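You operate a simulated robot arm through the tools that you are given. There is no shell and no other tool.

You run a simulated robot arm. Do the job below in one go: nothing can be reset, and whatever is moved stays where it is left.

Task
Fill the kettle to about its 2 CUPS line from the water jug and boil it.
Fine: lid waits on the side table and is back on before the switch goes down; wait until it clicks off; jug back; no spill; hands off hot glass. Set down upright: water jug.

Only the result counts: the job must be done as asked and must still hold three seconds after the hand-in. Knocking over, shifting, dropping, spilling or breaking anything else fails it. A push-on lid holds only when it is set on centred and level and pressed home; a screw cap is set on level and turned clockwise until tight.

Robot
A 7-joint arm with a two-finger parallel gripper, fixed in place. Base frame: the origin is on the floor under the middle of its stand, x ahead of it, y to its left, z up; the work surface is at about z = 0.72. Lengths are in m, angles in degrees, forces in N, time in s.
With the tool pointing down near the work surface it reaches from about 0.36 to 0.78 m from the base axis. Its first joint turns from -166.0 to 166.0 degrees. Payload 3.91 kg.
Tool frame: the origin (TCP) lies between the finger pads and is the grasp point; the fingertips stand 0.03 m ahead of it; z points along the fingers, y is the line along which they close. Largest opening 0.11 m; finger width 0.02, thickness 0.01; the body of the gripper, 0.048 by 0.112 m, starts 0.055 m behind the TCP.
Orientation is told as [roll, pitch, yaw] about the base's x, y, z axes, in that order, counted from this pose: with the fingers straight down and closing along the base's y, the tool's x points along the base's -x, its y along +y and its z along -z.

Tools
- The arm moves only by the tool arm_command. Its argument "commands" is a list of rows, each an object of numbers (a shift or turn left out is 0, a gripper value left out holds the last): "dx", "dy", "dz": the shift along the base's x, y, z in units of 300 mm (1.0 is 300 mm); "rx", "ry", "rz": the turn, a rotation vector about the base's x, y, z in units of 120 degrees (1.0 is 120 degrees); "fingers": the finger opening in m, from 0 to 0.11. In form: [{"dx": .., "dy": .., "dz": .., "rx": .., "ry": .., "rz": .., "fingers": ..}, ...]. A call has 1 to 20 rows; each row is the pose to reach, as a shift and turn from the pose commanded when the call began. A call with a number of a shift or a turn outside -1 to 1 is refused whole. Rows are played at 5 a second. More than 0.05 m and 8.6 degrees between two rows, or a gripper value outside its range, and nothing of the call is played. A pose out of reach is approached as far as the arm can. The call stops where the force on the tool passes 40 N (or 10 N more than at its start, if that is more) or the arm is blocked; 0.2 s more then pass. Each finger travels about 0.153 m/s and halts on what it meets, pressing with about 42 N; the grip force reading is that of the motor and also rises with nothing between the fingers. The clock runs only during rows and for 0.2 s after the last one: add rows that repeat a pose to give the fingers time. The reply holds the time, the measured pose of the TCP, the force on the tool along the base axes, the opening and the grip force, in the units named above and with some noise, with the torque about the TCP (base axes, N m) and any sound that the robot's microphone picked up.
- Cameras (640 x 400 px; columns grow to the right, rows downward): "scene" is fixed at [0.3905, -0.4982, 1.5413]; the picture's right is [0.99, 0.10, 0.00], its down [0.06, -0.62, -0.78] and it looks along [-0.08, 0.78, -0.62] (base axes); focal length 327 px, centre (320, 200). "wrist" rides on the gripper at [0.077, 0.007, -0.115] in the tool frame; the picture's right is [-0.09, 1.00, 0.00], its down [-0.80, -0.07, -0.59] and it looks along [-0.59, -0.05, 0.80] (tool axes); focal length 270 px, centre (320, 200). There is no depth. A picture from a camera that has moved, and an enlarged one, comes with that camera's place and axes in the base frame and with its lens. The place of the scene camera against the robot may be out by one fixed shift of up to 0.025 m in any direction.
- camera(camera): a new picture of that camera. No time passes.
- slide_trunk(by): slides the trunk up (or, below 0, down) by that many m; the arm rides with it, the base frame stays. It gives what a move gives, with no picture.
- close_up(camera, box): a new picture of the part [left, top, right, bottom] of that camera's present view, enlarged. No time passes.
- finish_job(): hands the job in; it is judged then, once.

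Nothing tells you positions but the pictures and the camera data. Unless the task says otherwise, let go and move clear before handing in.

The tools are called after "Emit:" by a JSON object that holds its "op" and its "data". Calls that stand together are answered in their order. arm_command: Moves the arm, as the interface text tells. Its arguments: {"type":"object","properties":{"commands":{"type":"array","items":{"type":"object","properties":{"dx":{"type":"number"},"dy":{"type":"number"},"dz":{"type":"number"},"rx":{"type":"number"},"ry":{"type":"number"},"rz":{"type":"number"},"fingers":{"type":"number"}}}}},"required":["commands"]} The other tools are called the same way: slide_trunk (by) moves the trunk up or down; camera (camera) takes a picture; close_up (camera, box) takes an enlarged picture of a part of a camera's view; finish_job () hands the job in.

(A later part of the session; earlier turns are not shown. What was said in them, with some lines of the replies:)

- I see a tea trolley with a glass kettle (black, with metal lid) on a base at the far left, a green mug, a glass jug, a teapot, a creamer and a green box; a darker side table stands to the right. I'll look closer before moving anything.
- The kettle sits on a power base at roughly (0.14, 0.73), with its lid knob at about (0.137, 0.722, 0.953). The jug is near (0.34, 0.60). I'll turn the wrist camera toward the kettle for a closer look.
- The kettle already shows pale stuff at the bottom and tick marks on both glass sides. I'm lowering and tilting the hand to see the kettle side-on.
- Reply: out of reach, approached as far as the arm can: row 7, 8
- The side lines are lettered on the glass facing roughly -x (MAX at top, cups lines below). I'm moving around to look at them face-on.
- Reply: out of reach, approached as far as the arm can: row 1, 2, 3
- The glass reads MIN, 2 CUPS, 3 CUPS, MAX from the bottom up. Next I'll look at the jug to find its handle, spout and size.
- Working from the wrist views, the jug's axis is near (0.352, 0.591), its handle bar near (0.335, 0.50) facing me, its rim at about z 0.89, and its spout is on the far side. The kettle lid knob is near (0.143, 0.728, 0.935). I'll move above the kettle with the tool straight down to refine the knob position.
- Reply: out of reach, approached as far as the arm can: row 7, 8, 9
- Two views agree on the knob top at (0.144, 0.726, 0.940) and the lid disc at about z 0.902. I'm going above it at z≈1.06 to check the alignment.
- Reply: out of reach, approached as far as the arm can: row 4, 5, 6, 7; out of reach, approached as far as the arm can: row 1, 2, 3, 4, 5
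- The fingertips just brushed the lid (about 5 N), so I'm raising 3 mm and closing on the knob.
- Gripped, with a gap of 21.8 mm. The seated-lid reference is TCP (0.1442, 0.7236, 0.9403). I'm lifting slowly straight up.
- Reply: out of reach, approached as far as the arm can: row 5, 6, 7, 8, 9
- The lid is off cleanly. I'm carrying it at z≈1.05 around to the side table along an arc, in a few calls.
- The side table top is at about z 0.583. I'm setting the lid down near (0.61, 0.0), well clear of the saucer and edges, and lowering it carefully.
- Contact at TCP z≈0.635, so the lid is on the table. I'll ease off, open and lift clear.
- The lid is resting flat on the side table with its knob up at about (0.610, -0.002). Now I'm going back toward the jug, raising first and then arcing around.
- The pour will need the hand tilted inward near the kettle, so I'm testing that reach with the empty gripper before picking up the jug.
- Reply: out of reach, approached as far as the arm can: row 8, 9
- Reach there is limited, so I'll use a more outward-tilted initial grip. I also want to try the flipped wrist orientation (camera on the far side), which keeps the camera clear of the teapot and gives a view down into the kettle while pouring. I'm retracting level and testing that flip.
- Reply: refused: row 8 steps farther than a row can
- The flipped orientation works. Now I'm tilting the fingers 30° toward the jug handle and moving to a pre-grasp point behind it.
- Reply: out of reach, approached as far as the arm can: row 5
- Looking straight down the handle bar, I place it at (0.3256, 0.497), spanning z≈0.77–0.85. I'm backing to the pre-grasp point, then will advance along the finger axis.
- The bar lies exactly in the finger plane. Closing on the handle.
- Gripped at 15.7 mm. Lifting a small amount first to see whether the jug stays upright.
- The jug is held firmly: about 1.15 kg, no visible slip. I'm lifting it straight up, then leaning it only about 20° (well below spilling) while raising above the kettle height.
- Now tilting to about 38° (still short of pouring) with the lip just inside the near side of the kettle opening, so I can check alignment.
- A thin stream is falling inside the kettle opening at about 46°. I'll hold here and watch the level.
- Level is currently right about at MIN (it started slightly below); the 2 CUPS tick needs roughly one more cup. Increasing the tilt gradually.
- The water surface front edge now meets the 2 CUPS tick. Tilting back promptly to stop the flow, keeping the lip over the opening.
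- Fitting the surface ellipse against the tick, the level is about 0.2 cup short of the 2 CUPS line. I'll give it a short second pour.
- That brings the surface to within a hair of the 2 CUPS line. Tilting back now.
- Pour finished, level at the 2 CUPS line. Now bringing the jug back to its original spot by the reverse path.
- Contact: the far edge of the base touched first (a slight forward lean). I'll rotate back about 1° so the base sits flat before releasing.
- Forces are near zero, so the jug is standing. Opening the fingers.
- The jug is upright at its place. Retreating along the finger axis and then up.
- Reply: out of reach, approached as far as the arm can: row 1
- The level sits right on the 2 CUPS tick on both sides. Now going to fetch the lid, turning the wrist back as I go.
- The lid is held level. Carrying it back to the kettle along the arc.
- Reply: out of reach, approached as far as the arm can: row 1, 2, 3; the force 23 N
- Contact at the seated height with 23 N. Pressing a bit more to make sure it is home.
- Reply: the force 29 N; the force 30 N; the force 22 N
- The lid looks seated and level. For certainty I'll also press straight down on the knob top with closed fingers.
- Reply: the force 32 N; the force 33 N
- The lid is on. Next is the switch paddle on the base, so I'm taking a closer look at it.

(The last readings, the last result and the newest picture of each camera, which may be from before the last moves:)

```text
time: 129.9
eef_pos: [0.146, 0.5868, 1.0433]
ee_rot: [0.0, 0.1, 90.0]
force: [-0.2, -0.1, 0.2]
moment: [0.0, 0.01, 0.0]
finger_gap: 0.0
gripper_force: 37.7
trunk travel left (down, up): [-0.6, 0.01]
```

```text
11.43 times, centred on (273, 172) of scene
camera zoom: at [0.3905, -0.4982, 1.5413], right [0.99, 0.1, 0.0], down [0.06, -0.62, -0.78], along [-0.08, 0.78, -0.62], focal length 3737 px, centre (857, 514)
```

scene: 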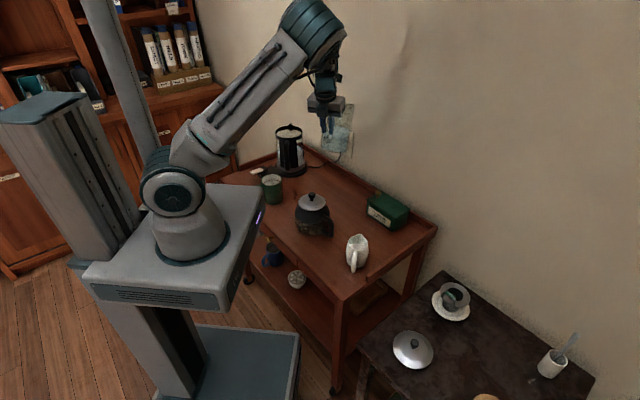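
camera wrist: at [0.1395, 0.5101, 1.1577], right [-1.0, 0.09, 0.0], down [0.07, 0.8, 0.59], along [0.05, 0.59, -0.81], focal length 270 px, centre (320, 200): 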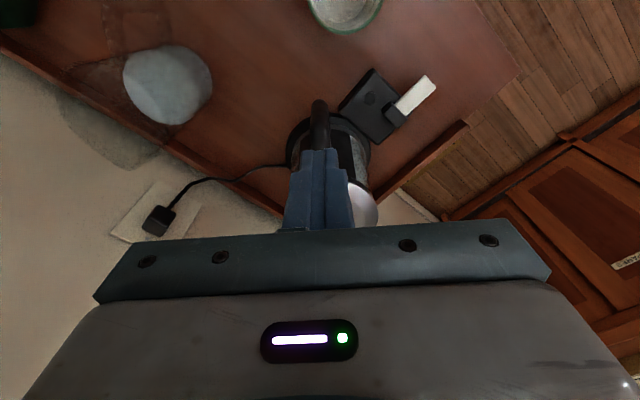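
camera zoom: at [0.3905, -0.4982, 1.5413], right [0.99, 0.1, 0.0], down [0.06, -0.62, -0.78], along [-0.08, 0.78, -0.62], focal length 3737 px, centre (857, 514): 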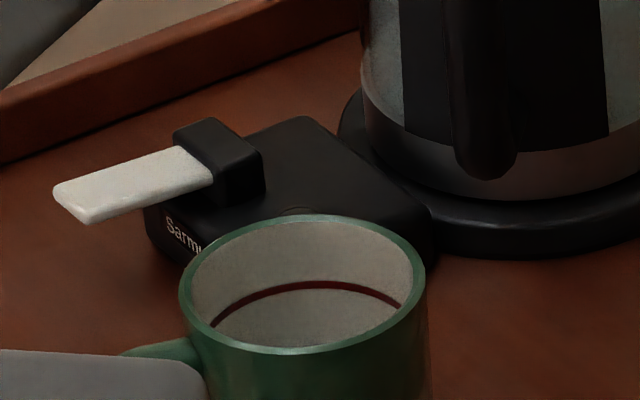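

The white paddle's free end is near (-0.005, 0.613, ~0.76–0.78), with its root near (0.036, 0.646). I'm moving above it with closed fingers.

Emit:
{"op": "arm_command", "data": {"commands": [{"dx": -0.1, "dy": 0.03}, {"dx": -0.2, "dy": 0.05}, {"dx": -0.3, "dy": 0.08}, {"dx": -0.4, "dy": 0.1, "dz": -0.06}, {"dx": -0.471, "dy": 0.114, "dz": -0.15}, {"dx": -0.471, "dy": 0.114, "dz": -0.28}, {"dx": -0.471, "dy": 0.114, "dz": -0.4}, {"dx": -0.471, "dy": 0.114, "dz": -0.5}, {"dx": -0.471, "dy": 0.114, "dz": -0.5}]}}

Emit:
{"op": "camera", "data": {"camera": "wrist"}}

Emit:
{"op": "close_up", "data": {"camera": "scene", "box": [235, 130, 305, 190]}}

```text
time: 131.9
eef_pos: [0.0054, 0.6196, 0.8902]
ee_rot: [0.0, 0.1, 90.0]
force: [0.4, 0.6, -0.1]
moment: [0.03, 0.04, -0.01]
finger_gap: 0.0
gripper_force: 37.4
trunk travel left (down, up): [-0.6, 0.01]
```

```text
taken
camera wrist: at [-0.0021, 0.5432, 1.0055], right [-1.0, 0.09, 0.0], down [0.07, 0.8, 0.59], along [0.05, 0.59, -0.8], focal length 270 px, centre (320, 200)
```

wrist: 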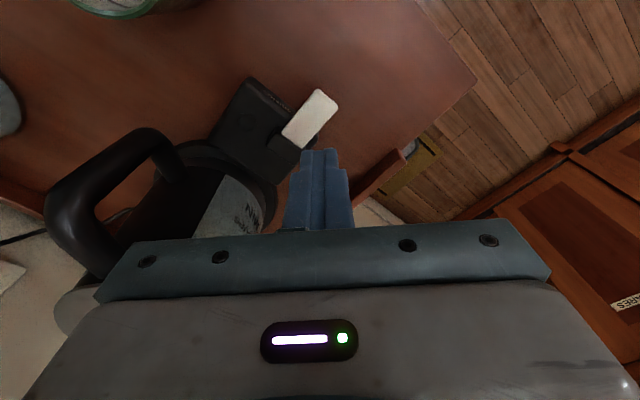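

```text
6.67 times, centred on (270, 160) of scene
camera zoom: at [0.3905, -0.4982, 1.5413], right [0.99, 0.1, 0.0], down [0.06, -0.62, -0.78], along [-0.08, 0.78, -0.62], focal length 2180 px, centre (653, 467)
```

zoom: 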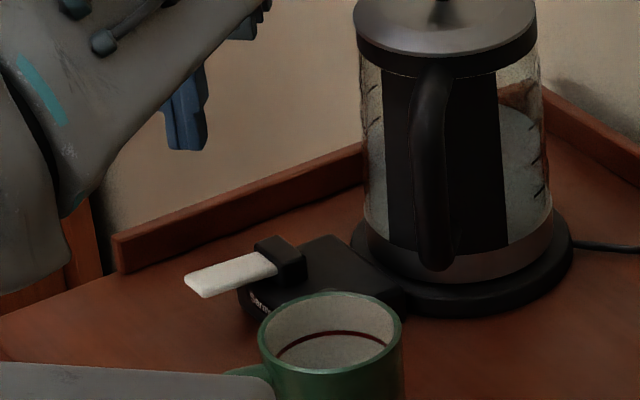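

Emit:
{"op": "arm_command", "data": {"commands": [{"dz": -0.1}, {"dz": -0.2}, {"dz": -0.28}, {"dz": -0.28}]}}

Emit:
{"op": "close_up", "data": {"camera": "wrist", "box": [250, 60, 390, 230]}}

Emit:
{"op": "close_up", "data": {"camera": "scene", "box": [245, 145, 295, 190]}}

```text
time: 132.9
eef_pos: [0.006, 0.6213, 0.8078]
ee_rot: [-0.1, 0.1, 90.1]
force: [-0.1, -0.5, 0.1]
moment: [0.01, -0.03, -0.01]
finger_gap: 0.0003
gripper_force: 37.8
trunk travel left (down, up): [-0.6, 0.01]
```

```text
2.35 times, centred on (320, 145) of wrist
camera zoom: at [-0.0009, 0.5429, 0.9215], right [-1.0, 0.09, 0.0], down [0.07, 0.8, 0.59], along [0.05, 0.59, -0.8], focal length 636 px, centre (320, 329)
```

zoom: 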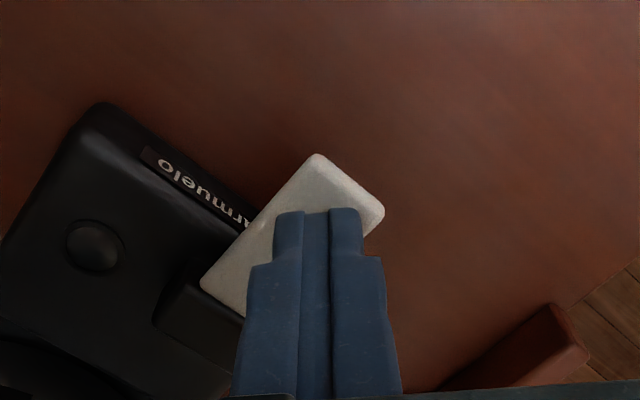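

```text
8.89 times, centred on (270, 168) of scene
camera zoom: at [0.3905, -0.4982, 1.5413], right [0.99, 0.1, 0.0], down [0.06, -0.62, -0.78], along [-0.08, 0.78, -0.62], focal length 2907 px, centre (764, 489)
```

zoom: 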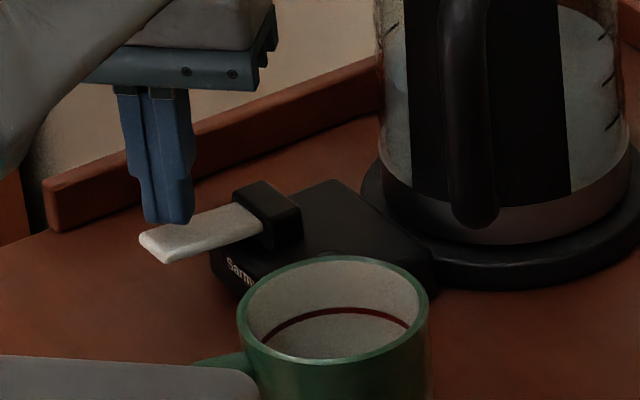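

Emit:
{"op": "arm_command", "data": {"commands": [{"dz": -0.01}, {"dz": -0.02}, {"dz": -0.03}, {"dz": -0.04}, {"dz": -0.047}, {"dz": -0.047}]}}

Emit:
{"op": "close_up", "data": {"camera": "scene", "box": [245, 145, 295, 190]}}

```text
time: 134.3
eef_pos: [0.0039, 0.6204, 0.7941]
ee_rot: [0.0, 0.1, 89.9]
force: [0.1, -0.1, -0.4]
moment: [0.0, -0.04, 0.04]
finger_gap: 0.0
gripper_force: 37.8
trunk travel left (down, up): [-0.6, 0.01]
```

```text
8.89 times, centred on (270, 168) of scene
camera zoom: at [0.3905, -0.4982, 1.5413], right [0.99, 0.1, 0.0], down [0.06, -0.62, -0.78], along [-0.08, 0.78, -0.62], focal length 2907 px, centre (764, 489)
```

zoom: 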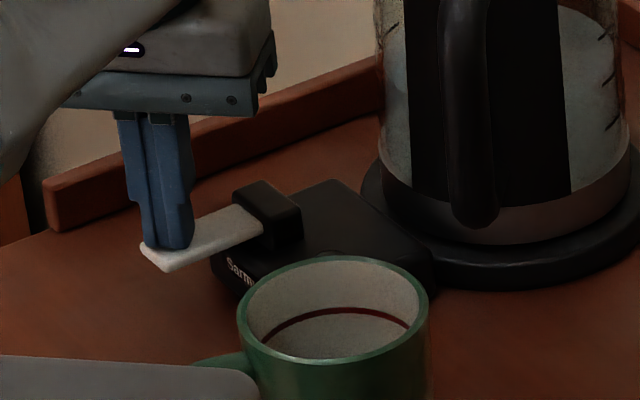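

Emit:
{"op": "arm_command", "data": {"commands": [{"dz": -0.008}, {"dz": -0.016}, {"dz": -0.024}, {"dz": -0.03}, {"dz": -0.03}]}}

Emit:
{"op": "close_up", "data": {"camera": "scene", "box": [245, 145, 295, 190]}}

```text
time: 135.6
eef_pos: [0.0046, 0.62, 0.7843]
ee_rot: [0.0, 0.0, 90.0]
force: [0.1, 0.7, 3.5]
moment: [0.04, -0.01, -0.01]
finger_gap: 0.0
gripper_force: 37.7
trunk travel left (down, up): [-0.6, 0.01]
```

```text
8.89 times, centred on (270, 168) of scene
camera zoom: at [0.3905, -0.4982, 1.5413], right [0.99, 0.1, 0.0], down [0.06, -0.62, -0.78], along [-0.08, 0.78, -0.62], focal length 2907 px, centre (764, 489)
```

zoom: 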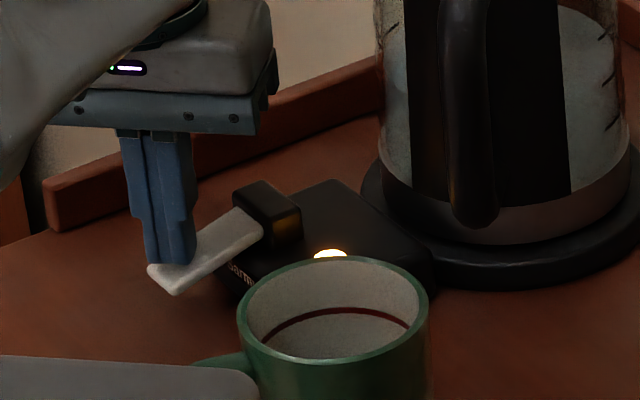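

The indicator lamp is lit, so the switch is down. I'm lifting clear and checking that it stays on.

Emit:
{"op": "arm_command", "data": {"commands": [{"dz": 0.03}, {"dz": 0.1}, {"dz": 0.2}, {"dz": 0.3}, {"dz": 0.4}, {"dz": 0.5, "dy": -0.05}, {"dz": 0.6, "dy": -0.15}, {"dz": 0.7, "dy": -0.25}, {"dz": 0.75, "dy": -0.35}, {"dz": 0.75, "dy": -0.35}]}}

Emit:
{"op": "close_up", "data": {"camera": "scene", "box": [240, 115, 320, 190]}}

Emit:
{"op": "camera", "data": {"camera": "wrist"}}

```text
time: 137.8
eef_pos: [0.004, 0.5168, 1.0095]
ee_rot: [0.0, 0.2, 90.0]
force: [0.5, 0.1, 0.2]
moment: [0.02, 0.02, -0.03]
finger_gap: 0.0
gripper_force: 37.9
trunk travel left (down, up): [-0.6, 0.01]
```

```text
5.33 times, centred on (280, 152) of scene
camera zoom: at [0.3905, -0.4982, 1.5413], right [0.99, 0.1, 0.0], down [0.06, -0.62, -0.78], along [-0.08, 0.78, -0.62], focal length 1744 px, centre (533, 453)
```

zoom: 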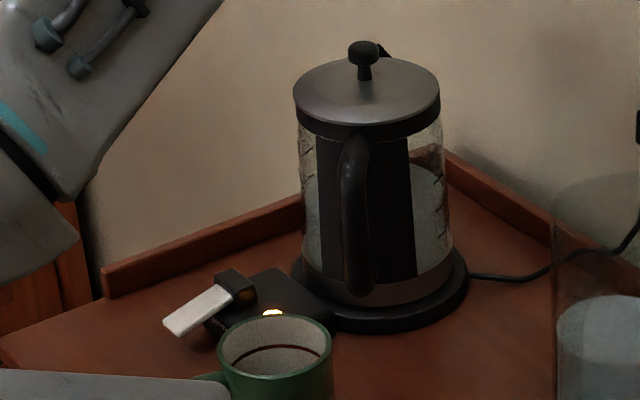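

```text
taken
camera wrist: at [-0.0034, 0.4388, 1.1232], right [-1.0, 0.09, 0.0], down [0.07, 0.8, 0.59], along [0.05, 0.59, -0.81], focal length 270 px, centre (320, 200)
```

wrist: 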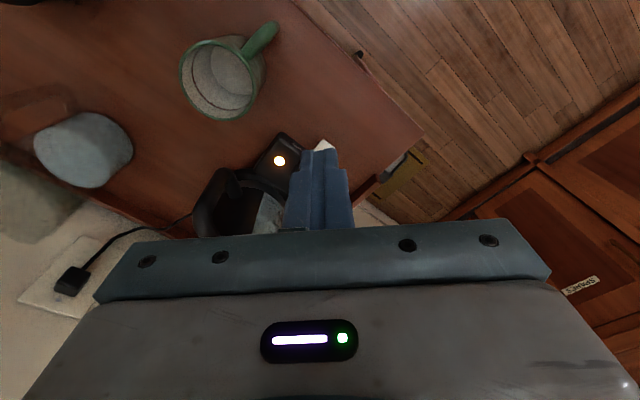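

The switch is latched and the lamp is on. I'm retreating and waiting for the click.

Emit:
{"op": "arm_command", "data": {"commands": [{"dz": 0.1, "dy": -0.08, "fingers": 0.05}, {"dz": 0.2, "dy": -0.16}, {"dz": 0.3, "dy": -0.24}, {"dz": 0.3, "dy": -0.24}, {"dz": 0.3, "dy": -0.24}, {"dz": 0.3, "dy": -0.24}, {"dz": 0.3, "dy": -0.24}, {"dz": 0.3, "dy": -0.24}, {"dz": 0.3, "dy": -0.24}, {"dz": 0.3, "dy": -0.24}, {"dz": 0.3, "dy": -0.24}, {"dz": 0.3, "dy": -0.24}, {"dz": 0.3, "dy": -0.24}, {"dz": 0.3, "dy": -0.24}, {"dz": 0.3, "dy": -0.24}, {"dz": 0.3, "dy": -0.24}, {"dz": 0.3, "dy": -0.24}, {"dz": 0.3, "dy": -0.24}, {"dz": 0.3, "dy": -0.24}, {"dz": 0.3, "dy": -0.24}]}}

Emit:
{"op": "arm_command", "data": {"commands": [{"dz": 0}, {"dz": 0}, {"dz": 0}, {"dz": 0}, {"dz": 0}, {"dz": 0}, {"dz": 0}, {"dz": 0}, {"dz": 0}, {"dz": 0}, {"dz": 0}, {"dz": 0}, {"dz": 0}, {"dz": 0}, {"dz": 0}, {"dz": 0}, {"dz": 0}, {"dz": 0}, {"dz": 0}, {"dz": 0}]}}

Emit:
{"op": "arm_command", "data": {"commands": [{"dz": 0}, {"dz": 0}, {"dz": 0}, {"dz": 0}, {"dz": 0}, {"dz": 0}, {"dz": 0}, {"dz": 0}, {"dz": 0}, {"dz": 0}, {"dz": 0}, {"dz": 0}, {"dz": 0}, {"dz": 0}, {"dz": 0}, {"dz": 0}, {"dz": 0}, {"dz": 0}, {"dz": 0}, {"dz": 0}]}}

Emit:
{"op": "close_up", "data": {"camera": "scene", "box": [240, 115, 320, 190]}}

```text
time: 141.9
eef_pos: [0.0023, 0.4417, 1.1002]
ee_rot: [-0.1, 0.0, 89.9]
force: [-0.3, -0.2, 0.0]
moment: [0.0, 0.01, -0.01]
finger_gap: 0.0501
gripper_force: 0.2
trunk travel left (down, up): [-0.6, 0.01]
```

```text
time: 146.2
eef_pos: [0.0032, 0.4419, 1.1003]
ee_rot: [0.0, 0.1, 90.0]
force: [0.0, 0.0, 0.7]
moment: [0.04, -0.01, 0.04]
finger_gap: 0.0501
gripper_force: 0.0
trunk travel left (down, up): [-0.6, 0.01]
```

```text
time: 150.3
eef_pos: [0.0023, 0.4431, 1.1001]
ee_rot: [-0.1, 0.1, 90.0]
force: [0.1, 0.2, 0.8]
moment: [-0.03, -0.01, 0.01]
finger_gap: 0.0501
gripper_force: 0.0
trunk travel left (down, up): [-0.6, 0.01]
```

```text
5.33 times, centred on (280, 152) of scene
camera zoom: at [0.3905, -0.4982, 1.5413], right [0.99, 0.1, 0.0], down [0.06, -0.62, -0.78], along [-0.08, 0.78, -0.62], focal length 1744 px, centre (533, 453)
```

zoom: 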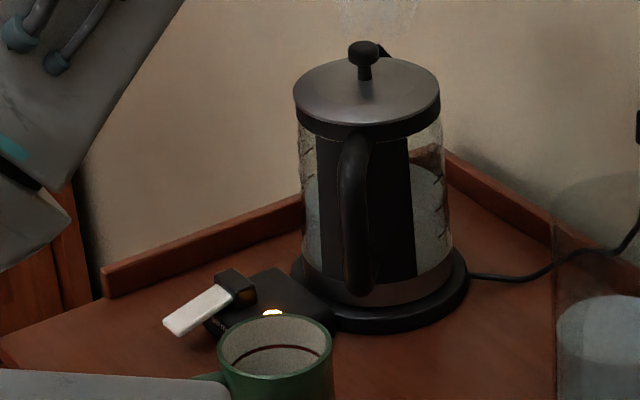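

Still heating, with steam starting to show. I'll keep waiting.

Emit:
{"op": "arm_command", "data": {"commands": [{"dz": 0}, {"dz": 0}, {"dz": 0}, {"dz": 0}, {"dz": 0}, {"dz": 0}, {"dz": 0}, {"dz": 0}, {"dz": 0}, {"dz": 0}, {"dz": 0}, {"dz": 0}, {"dz": 0}, {"dz": 0}, {"dz": 0}, {"dz": 0}, {"dz": 0}, {"dz": 0}, {"dz": 0}, {"dz": 0}]}}

Emit:
{"op": "arm_command", "data": {"commands": [{"dz": 0}, {"dz": 0}, {"dz": 0}, {"dz": 0}, {"dz": 0}, {"dz": 0}, {"dz": 0}, {"dz": 0}, {"dz": 0}, {"dz": 0}, {"dz": 0}, {"dz": 0}, {"dz": 0}, {"dz": 0}, {"dz": 0}, {"dz": 0}, {"dz": 0}, {"dz": 0}, {"dz": 0}, {"dz": 0}]}}

Emit:
{"op": "arm_command", "data": {"commands": [{"dz": 0}, {"dz": 0}, {"dz": 0}, {"dz": 0}, {"dz": 0}, {"dz": 0}, {"dz": 0}, {"dz": 0}, {"dz": 0}, {"dz": 0}, {"dz": 0}, {"dz": 0}, {"dz": 0}, {"dz": 0}, {"dz": 0}, {"dz": 0}, {"dz": 0}, {"dz": 0}, {"dz": 0}, {"dz": 0}]}}

Emit:
{"op": "close_up", "data": {"camera": "scene", "box": [240, 95, 320, 190]}}

```text
time: 154.6
eef_pos: [0.0038, 0.4425, 1.1007]
ee_rot: [0.0, 0.2, 90.1]
force: [0.3, 0.1, 0.3]
moment: [-0.01, 0.0, 0.02]
finger_gap: 0.0502
gripper_force: 0.2
trunk travel left (down, up): [-0.6, 0.01]
```

```text
time: 158.8
eef_pos: [0.0029, 0.4422, 1.0998]
ee_rot: [0.0, 0.2, 89.9]
force: [-0.5, -0.1, 1.1]
moment: [-0.02, 0.01, 0.02]
finger_gap: 0.0503
gripper_force: 0.0
trunk travel left (down, up): [-0.6, 0.01]
```

```text
time: 162.9
eef_pos: [0.0036, 0.4419, 1.1002]
ee_rot: [0.1, 0.1, 90.0]
force: [-0.1, -1.0, 0.7]
moment: [-0.01, 0.04, 0.02]
finger_gap: 0.0499
gripper_force: 0.1
trunk travel left (down, up): [-0.6, 0.01]
```

```text
4.21 times, centred on (280, 142) of scene
camera zoom: at [0.3905, -0.4982, 1.5413], right [0.99, 0.1, 0.0], down [0.06, -0.62, -0.78], along [-0.08, 0.78, -0.62], focal length 1377 px, centre (488, 442)
```

zoom: 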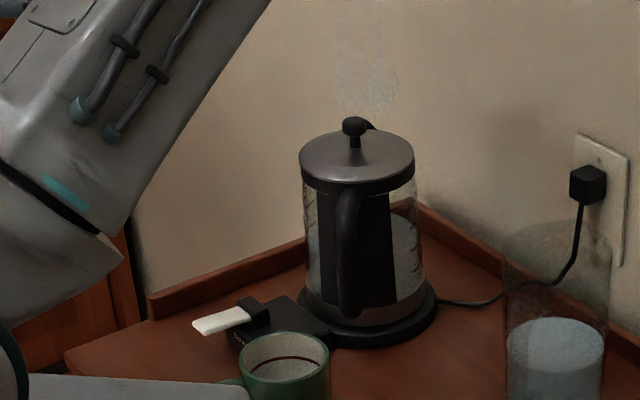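

Emit:
{"op": "close_up", "data": {"camera": "scene", "box": [248, 150, 298, 190]}}

Emit:
{"op": "camera", "data": {"camera": "wrist"}}

Emit:
{"op": "close_up", "data": {"camera": "scene", "box": [265, 105, 315, 155]}}

```text
10.00 times, centred on (273, 170) of scene
camera zoom: at [0.3905, -0.4982, 1.5413], right [0.99, 0.1, 0.0], down [0.06, -0.62, -0.78], along [-0.08, 0.78, -0.62], focal length 3270 px, centre (790, 500)
```

zoom: 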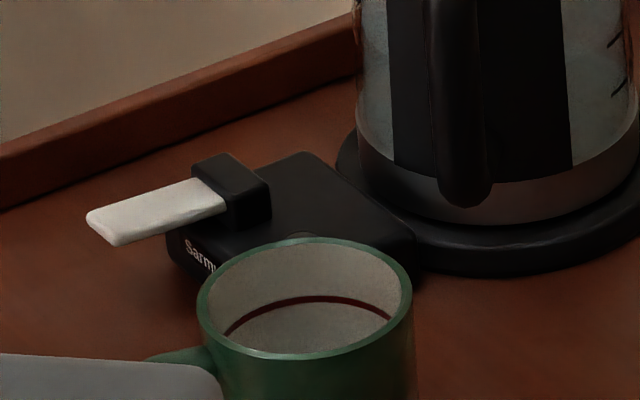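

```text
taken
camera wrist: at [-0.0039, 0.3648, 1.2145], right [-1.0, 0.09, 0.0], down [0.07, 0.8, 0.59], along [0.05, 0.59, -0.8], focal length 270 px, centre (320, 200)
```

wrist: 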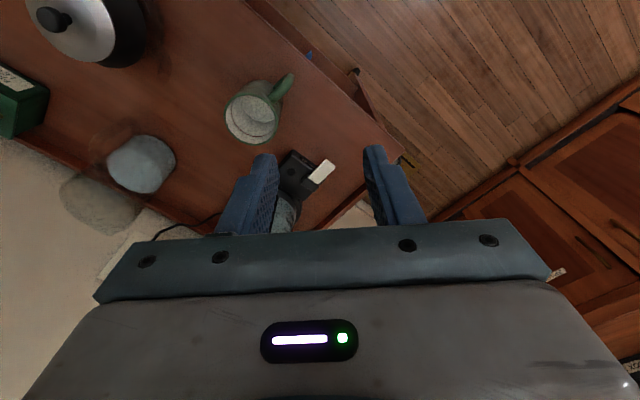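

```text
8.00 times, centred on (290, 130) of scene
camera zoom: at [0.3905, -0.4982, 1.5413], right [0.99, 0.1, 0.0], down [0.06, -0.62, -0.78], along [-0.08, 0.78, -0.62], focal length 2616 px, centre (560, 760)
```

zoom: 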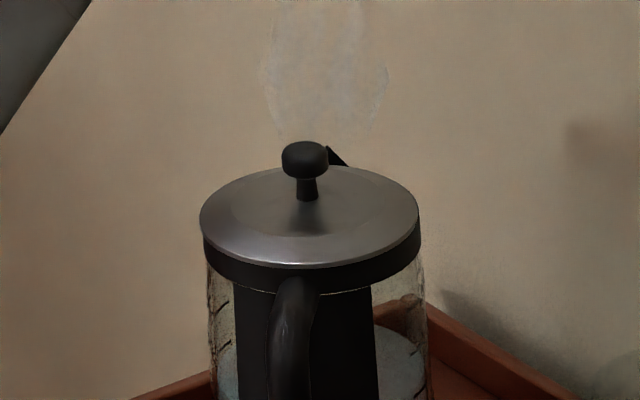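

The paddle is back up, the lamp is off and the kettle is steaming, so it has clicked off. I'm checking that the lid is still seated level and the level is right.

Emit:
{"op": "close_up", "data": {"camera": "scene", "box": [272, 116, 308, 140]}}

Emit:
{"op": "close_up", "data": {"camera": "scene", "box": [299, 146, 313, 160]}}

Emit:
{"op": "close_up", "data": {"camera": "scene", "box": [270, 105, 310, 145]}}

Emit:
{"op": "camera", "data": {"camera": "scene"}}

```text
16.00 times, centred on (290, 128) of scene
camera zoom: at [0.3905, -0.4982, 1.5413], right [0.99, 0.1, 0.0], down [0.06, -0.62, -0.78], along [-0.08, 0.78, -0.62], focal length 5232 px, centre (800, 1352)
```

zoom: 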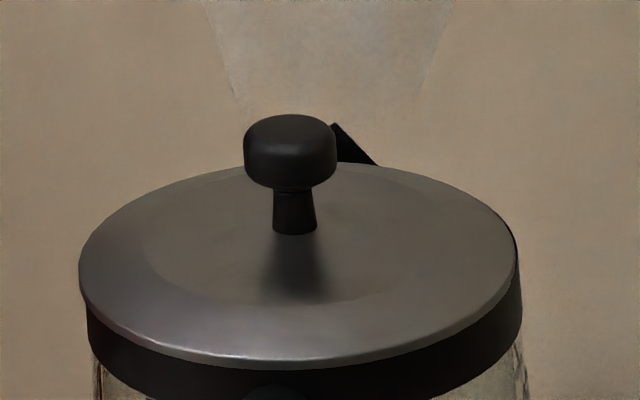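

```text
16.00 times, centred on (306, 153) of scene
camera zoom: at [0.3905, -0.4982, 1.5413], right [0.99, 0.1, 0.0], down [0.06, -0.62, -0.78], along [-0.08, 0.78, -0.62], focal length 5232 px, centre (544, 952)
```

zoom: 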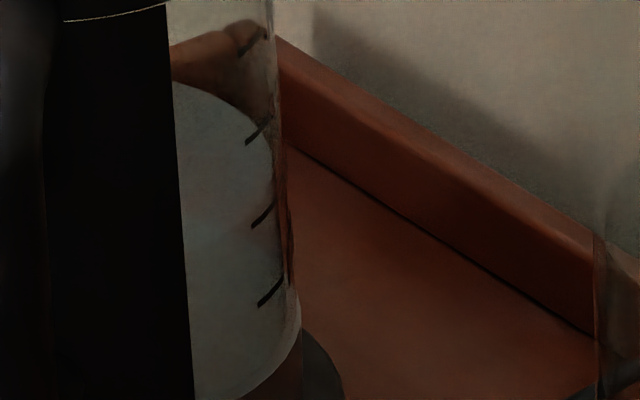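

```text
10.00 times, centred on (290, 125) of scene
camera zoom: at [0.3905, -0.4982, 1.5413], right [0.99, 0.1, 0.0], down [0.06, -0.62, -0.78], along [-0.08, 0.78, -0.62], focal length 3270 px, centre (620, 950)
```

zoom: 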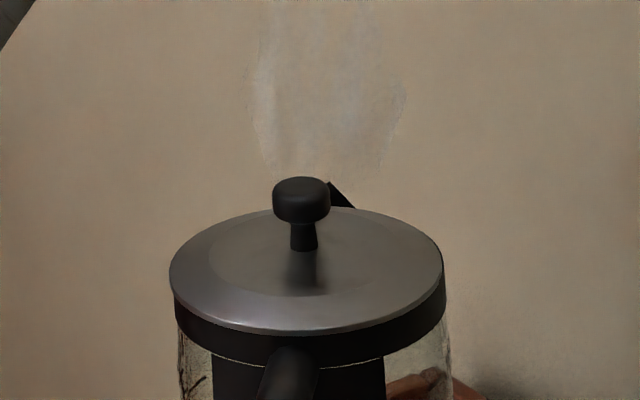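

```text
taken
```

scene: 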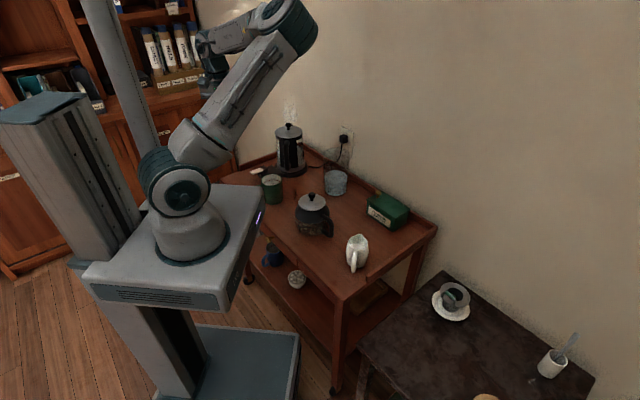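

Emit:
{"op": "arm_command", "data": {"commands": [{"dx": 0.08, "dy": 0.09, "dz": 0.03}, {"dx": 0.16, "dy": 0.18, "dz": 0.06}, {"dx": 0.24, "dy": 0.27, "dz": 0.09}, {"dx": 0.32, "dy": 0.36, "dz": 0.12}, {"dx": 0.4, "dy": 0.45, "dz": 0.15}, {"dx": 0.463, "dy": 0.527, "dz": 0.15}, {"dx": 0.463, "dy": 0.527, "dz": 0.15}]}}

Emit:
{"op": "camera", "data": {"camera": "wrist"}}

Emit:
{"op": "close_up", "data": {"camera": "wrist", "box": [260, 60, 390, 230]}}

```text
time: 164.6
eef_pos: [0.1433, 0.6009, 1.1445]
ee_rot: [0.0, 0.1, 90.2]
force: [0.1, -0.6, -0.4]
moment: [-0.04, 0.0, -0.04]
finger_gap: 0.0499
gripper_force: 0.0
trunk travel left (down, up): [-0.6, 0.01]
```

```text
taken
camera wrist: at [0.1362, 0.5239, 1.2595], right [-1.0, 0.09, 0.0], down [0.07, 0.8, 0.59], along [0.05, 0.59, -0.81], focal length 270 px, centre (320, 200)
```

wrist: 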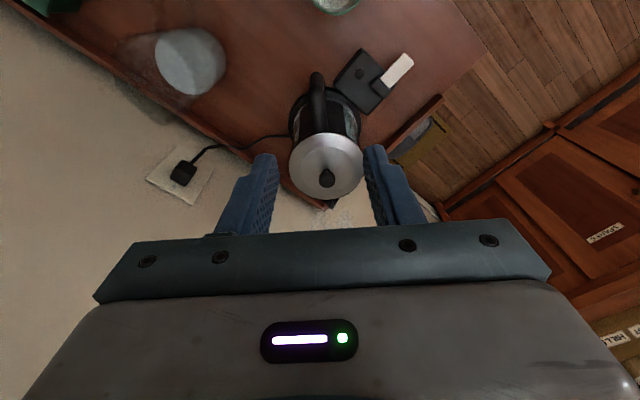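

```text
2.35 times, centred on (325, 145) of wrist
camera zoom: at [0.1362, 0.5239, 1.2595], right [-1.0, 0.09, 0.0], down [0.07, 0.8, 0.59], along [0.05, 0.59, -0.81], focal length 636 px, centre (308, 329)
```

zoom: 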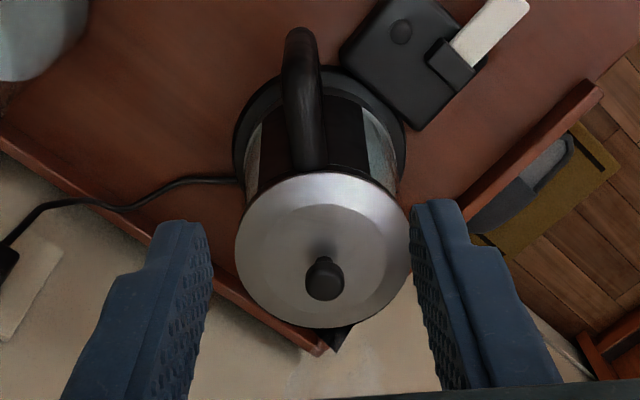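

Emit:
{"op": "close_up", "data": {"camera": "wrist", "box": [285, 115, 370, 215]}}

Emit:
{"op": "close_up", "data": {"camera": "wrist", "box": [285, 120, 370, 165]}}

```text
4.00 times, centred on (328, 165) of wrist
camera zoom: at [0.1362, 0.5239, 1.2595], right [-1.0, 0.09, 0.0], down [0.07, 0.8, 0.59], along [0.05, 0.59, -0.81], focal length 1081 px, centre (290, 340)
```

zoom: 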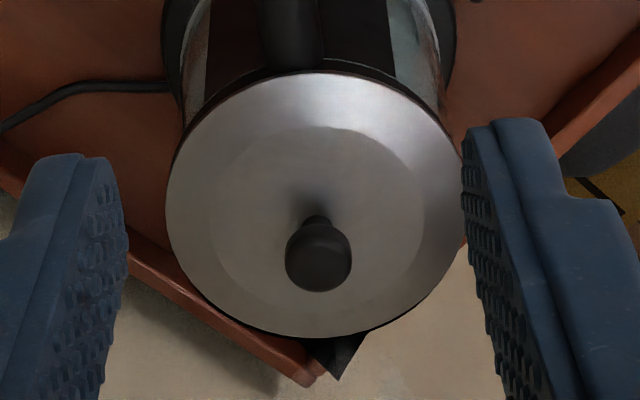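

```text
7.53 times, centred on (328, 142) of wrist
camera zoom: at [0.1362, 0.5239, 1.2595], right [-1.0, 0.09, 0.0], down [0.07, 0.8, 0.59], along [0.05, 0.59, -0.81], focal length 2035 px, centre (264, 633)
```

zoom: 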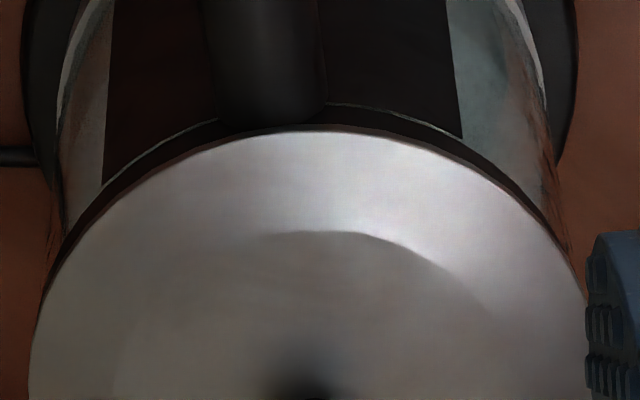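

Emit:
{"op": "close_up", "data": {"camera": "wrist", "box": [290, 175, 370, 220]}}

Emit:
{"op": "close_up", "data": {"camera": "wrist", "box": [285, 150, 325, 205]}}

Emit:
{"op": "close_up", "data": {"camera": "wrist", "box": [335, 150, 375, 205]}}

```text
8.00 times, centred on (330, 198) of wrist
camera zoom: at [0.1362, 0.5239, 1.2595], right [-1.0, 0.09, 0.0], down [0.07, 0.8, 0.59], along [0.05, 0.59, -0.81], focal length 2162 px, centre (240, 220)
```

zoom: 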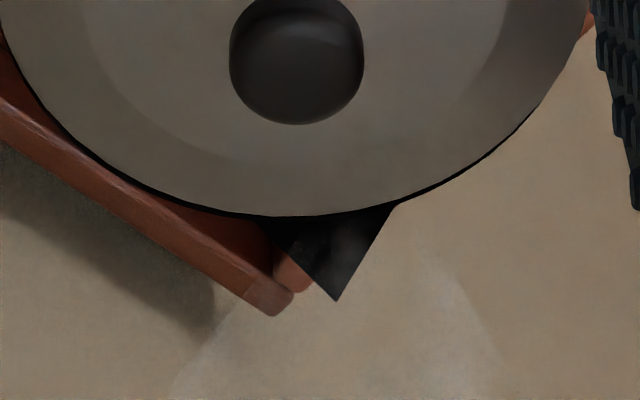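

```text
7.27 times, centred on (305, 178) of wrist
camera zoom: at [0.1362, 0.5239, 1.2595], right [-1.0, 0.09, 0.0], down [0.07, 0.8, 0.59], along [0.05, 0.59, -0.81], focal length 1966 px, centre (429, 364)
```

zoom: 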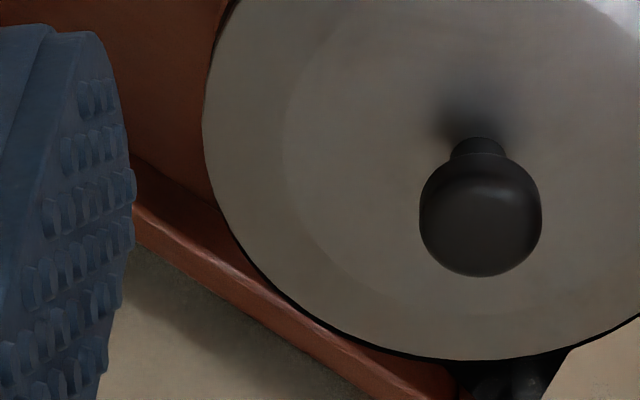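

```text
7.27 times, centred on (355, 178) of wrist
camera zoom: at [0.1362, 0.5239, 1.2595], right [-1.0, 0.09, 0.0], down [0.07, 0.8, 0.59], along [0.05, 0.59, -0.81], focal length 1966 px, centre (66, 364)
```

zoom: 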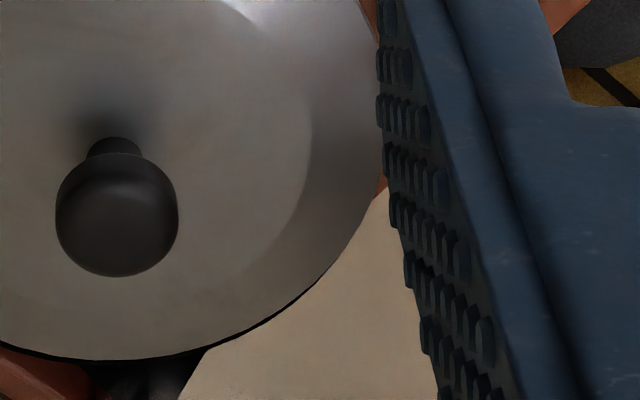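

Emit:
{"op": "close_up", "data": {"camera": "scene", "box": [265, 85, 320, 180]}}

Emit:
{"op": "close_up", "data": {"camera": "scene", "box": [220, 150, 440, 310]}}

Emit:
{"op": "arm_command", "data": {"commands": [{"dz": 0.0}, {"dz": 0.0}, {"dz": 0.0}, {"dz": 0.0}, {"dz": 0.0}]}}

```text
4.21 times, centred on (292, 132) of scene
camera zoom: at [0.3905, -0.4982, 1.5413], right [0.99, 0.1, 0.0], down [0.06, -0.62, -0.78], along [-0.08, 0.78, -0.62], focal length 1377 px, centre (436, 484)
```

zoom: 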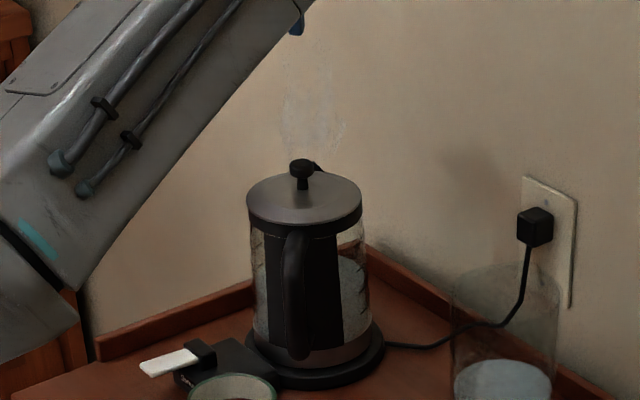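

```text
2.50 times, centred on (330, 230) of scene
camera zoom: at [0.3905, -0.4982, 1.5413], right [0.99, 0.1, 0.0], down [0.06, -0.62, -0.78], along [-0.08, 0.78, -0.62], focal length 818 px, centre (295, 125)
```

zoom: 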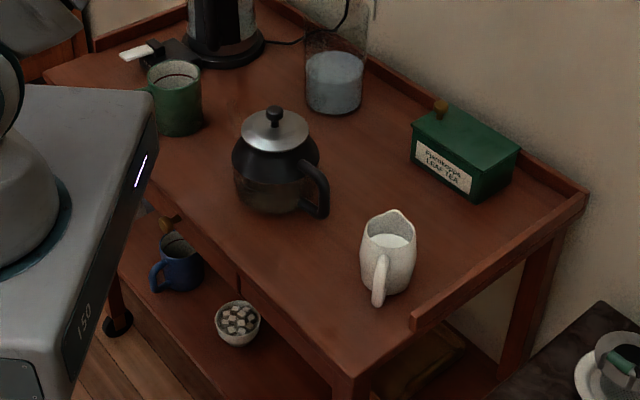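

```text
time: 165.8
eef_pos: [0.1434, 0.6007, 1.1448]
ee_rot: [-0.1, 0.0, 90.0]
force: [-0.5, -0.5, 0.5]
moment: [0.0, 0.01, -0.01]
finger_gap: 0.0503
gripper_force: 0.1
trunk travel left (down, up): [-0.6, 0.01]
```

Everything is in place: the lid is on, the switch has popped up after boiling, the jug is upright at its spot and nothing else is disturbed. I'm moving the arm clear of the kettle before handing in.

Emit:
{"op": "arm_command", "data": {"commands": [{"dx": -0.05, "dy": -0.1, "dz": 0.05}, {"dx": -0.1, "dy": -0.2, "dz": 0.1}, {"dx": -0.16, "dy": -0.3, "dz": 0.15}, {"dx": -0.22, "dy": -0.4, "dz": 0.15}, {"dx": -0.28, "dy": -0.5, "dz": 0.15}, {"dx": -0.28, "dy": -0.5, "dz": 0.15}, {"dx": -0.28, "dy": -0.5, "dz": 0.15}, {"dx": -0.28, "dy": -0.5, "dz": 0.15}, {"dx": -0.28, "dy": -0.5, "dz": 0.15}, {"dx": -0.28, "dy": -0.5, "dz": 0.15}]}}

Emit:
{"op": "camera", "data": {"camera": "scene"}}

Emit:
{"op": "close_up", "data": {"camera": "scene", "box": [245, 105, 355, 195]}}

```text
time: 167.9
eef_pos: [0.0599, 0.4516, 1.1888]
ee_rot: [0.0, 0.2, 90.1]
force: [0.4, 0.2, 0.7]
moment: [-0.01, 0.02, 0.0]
finger_gap: 0.0501
gripper_force: 0.1
trunk travel left (down, up): [-0.6, 0.01]
```

```text
taken
```

scene: 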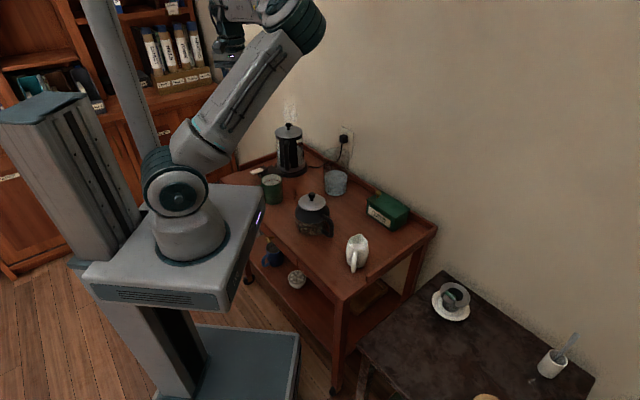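

```text
4.44 times, centred on (300, 150) of scene
camera zoom: at [0.3905, -0.4982, 1.5413], right [0.99, 0.1, 0.0], down [0.06, -0.62, -0.78], along [-0.08, 0.78, -0.62], focal length 1453 px, centre (409, 422)
```

zoom: 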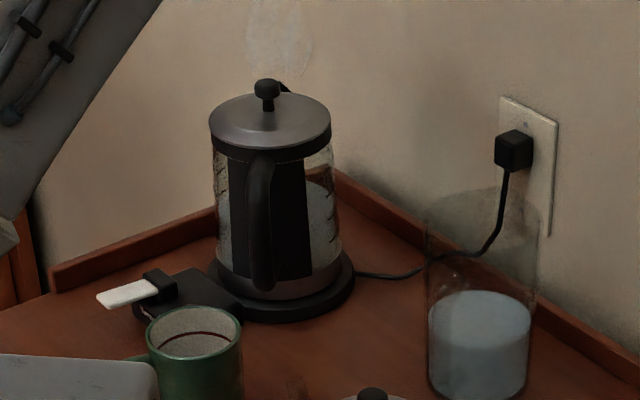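

The kettle is filled to the 2 CUPS line, boiled and switched off. Its lid is on, the jug stands upright in its place, and the arm is clear. Handing in.

Emit:
{"op": "finish_job", "data": {}}

```text
The job is handed in.
```

The kettle is filled to about its 2 CUPS line, has boiled and switched itself off, and I handed the job in. I don't have the judge's verdict.

- **Water level:** the surface lines up with the 2 CUPS tick on both sides of the glass. I poured twice, because the first pour came up about 0.2 cup short.
- **Lid:** it waited on the side table and was back on and pressed down with about 30 N before the switch went down. It looks level but sits roughly 1–2 mm off centre toward the robot. I did not pull on it to test the hold.
- **Boil:** the lamp lit when I pressed the switch and steam followed. The paddle later popped back up and the lamp went out. The microphone never reported a click, so I judged the switch-off from the paddle and lamp.
- **Jug:** it is back in its original place, upright.
- **Everything else:** I saw no spill and nothing else moved. After the water was hot, the gripper did not touch the kettle.
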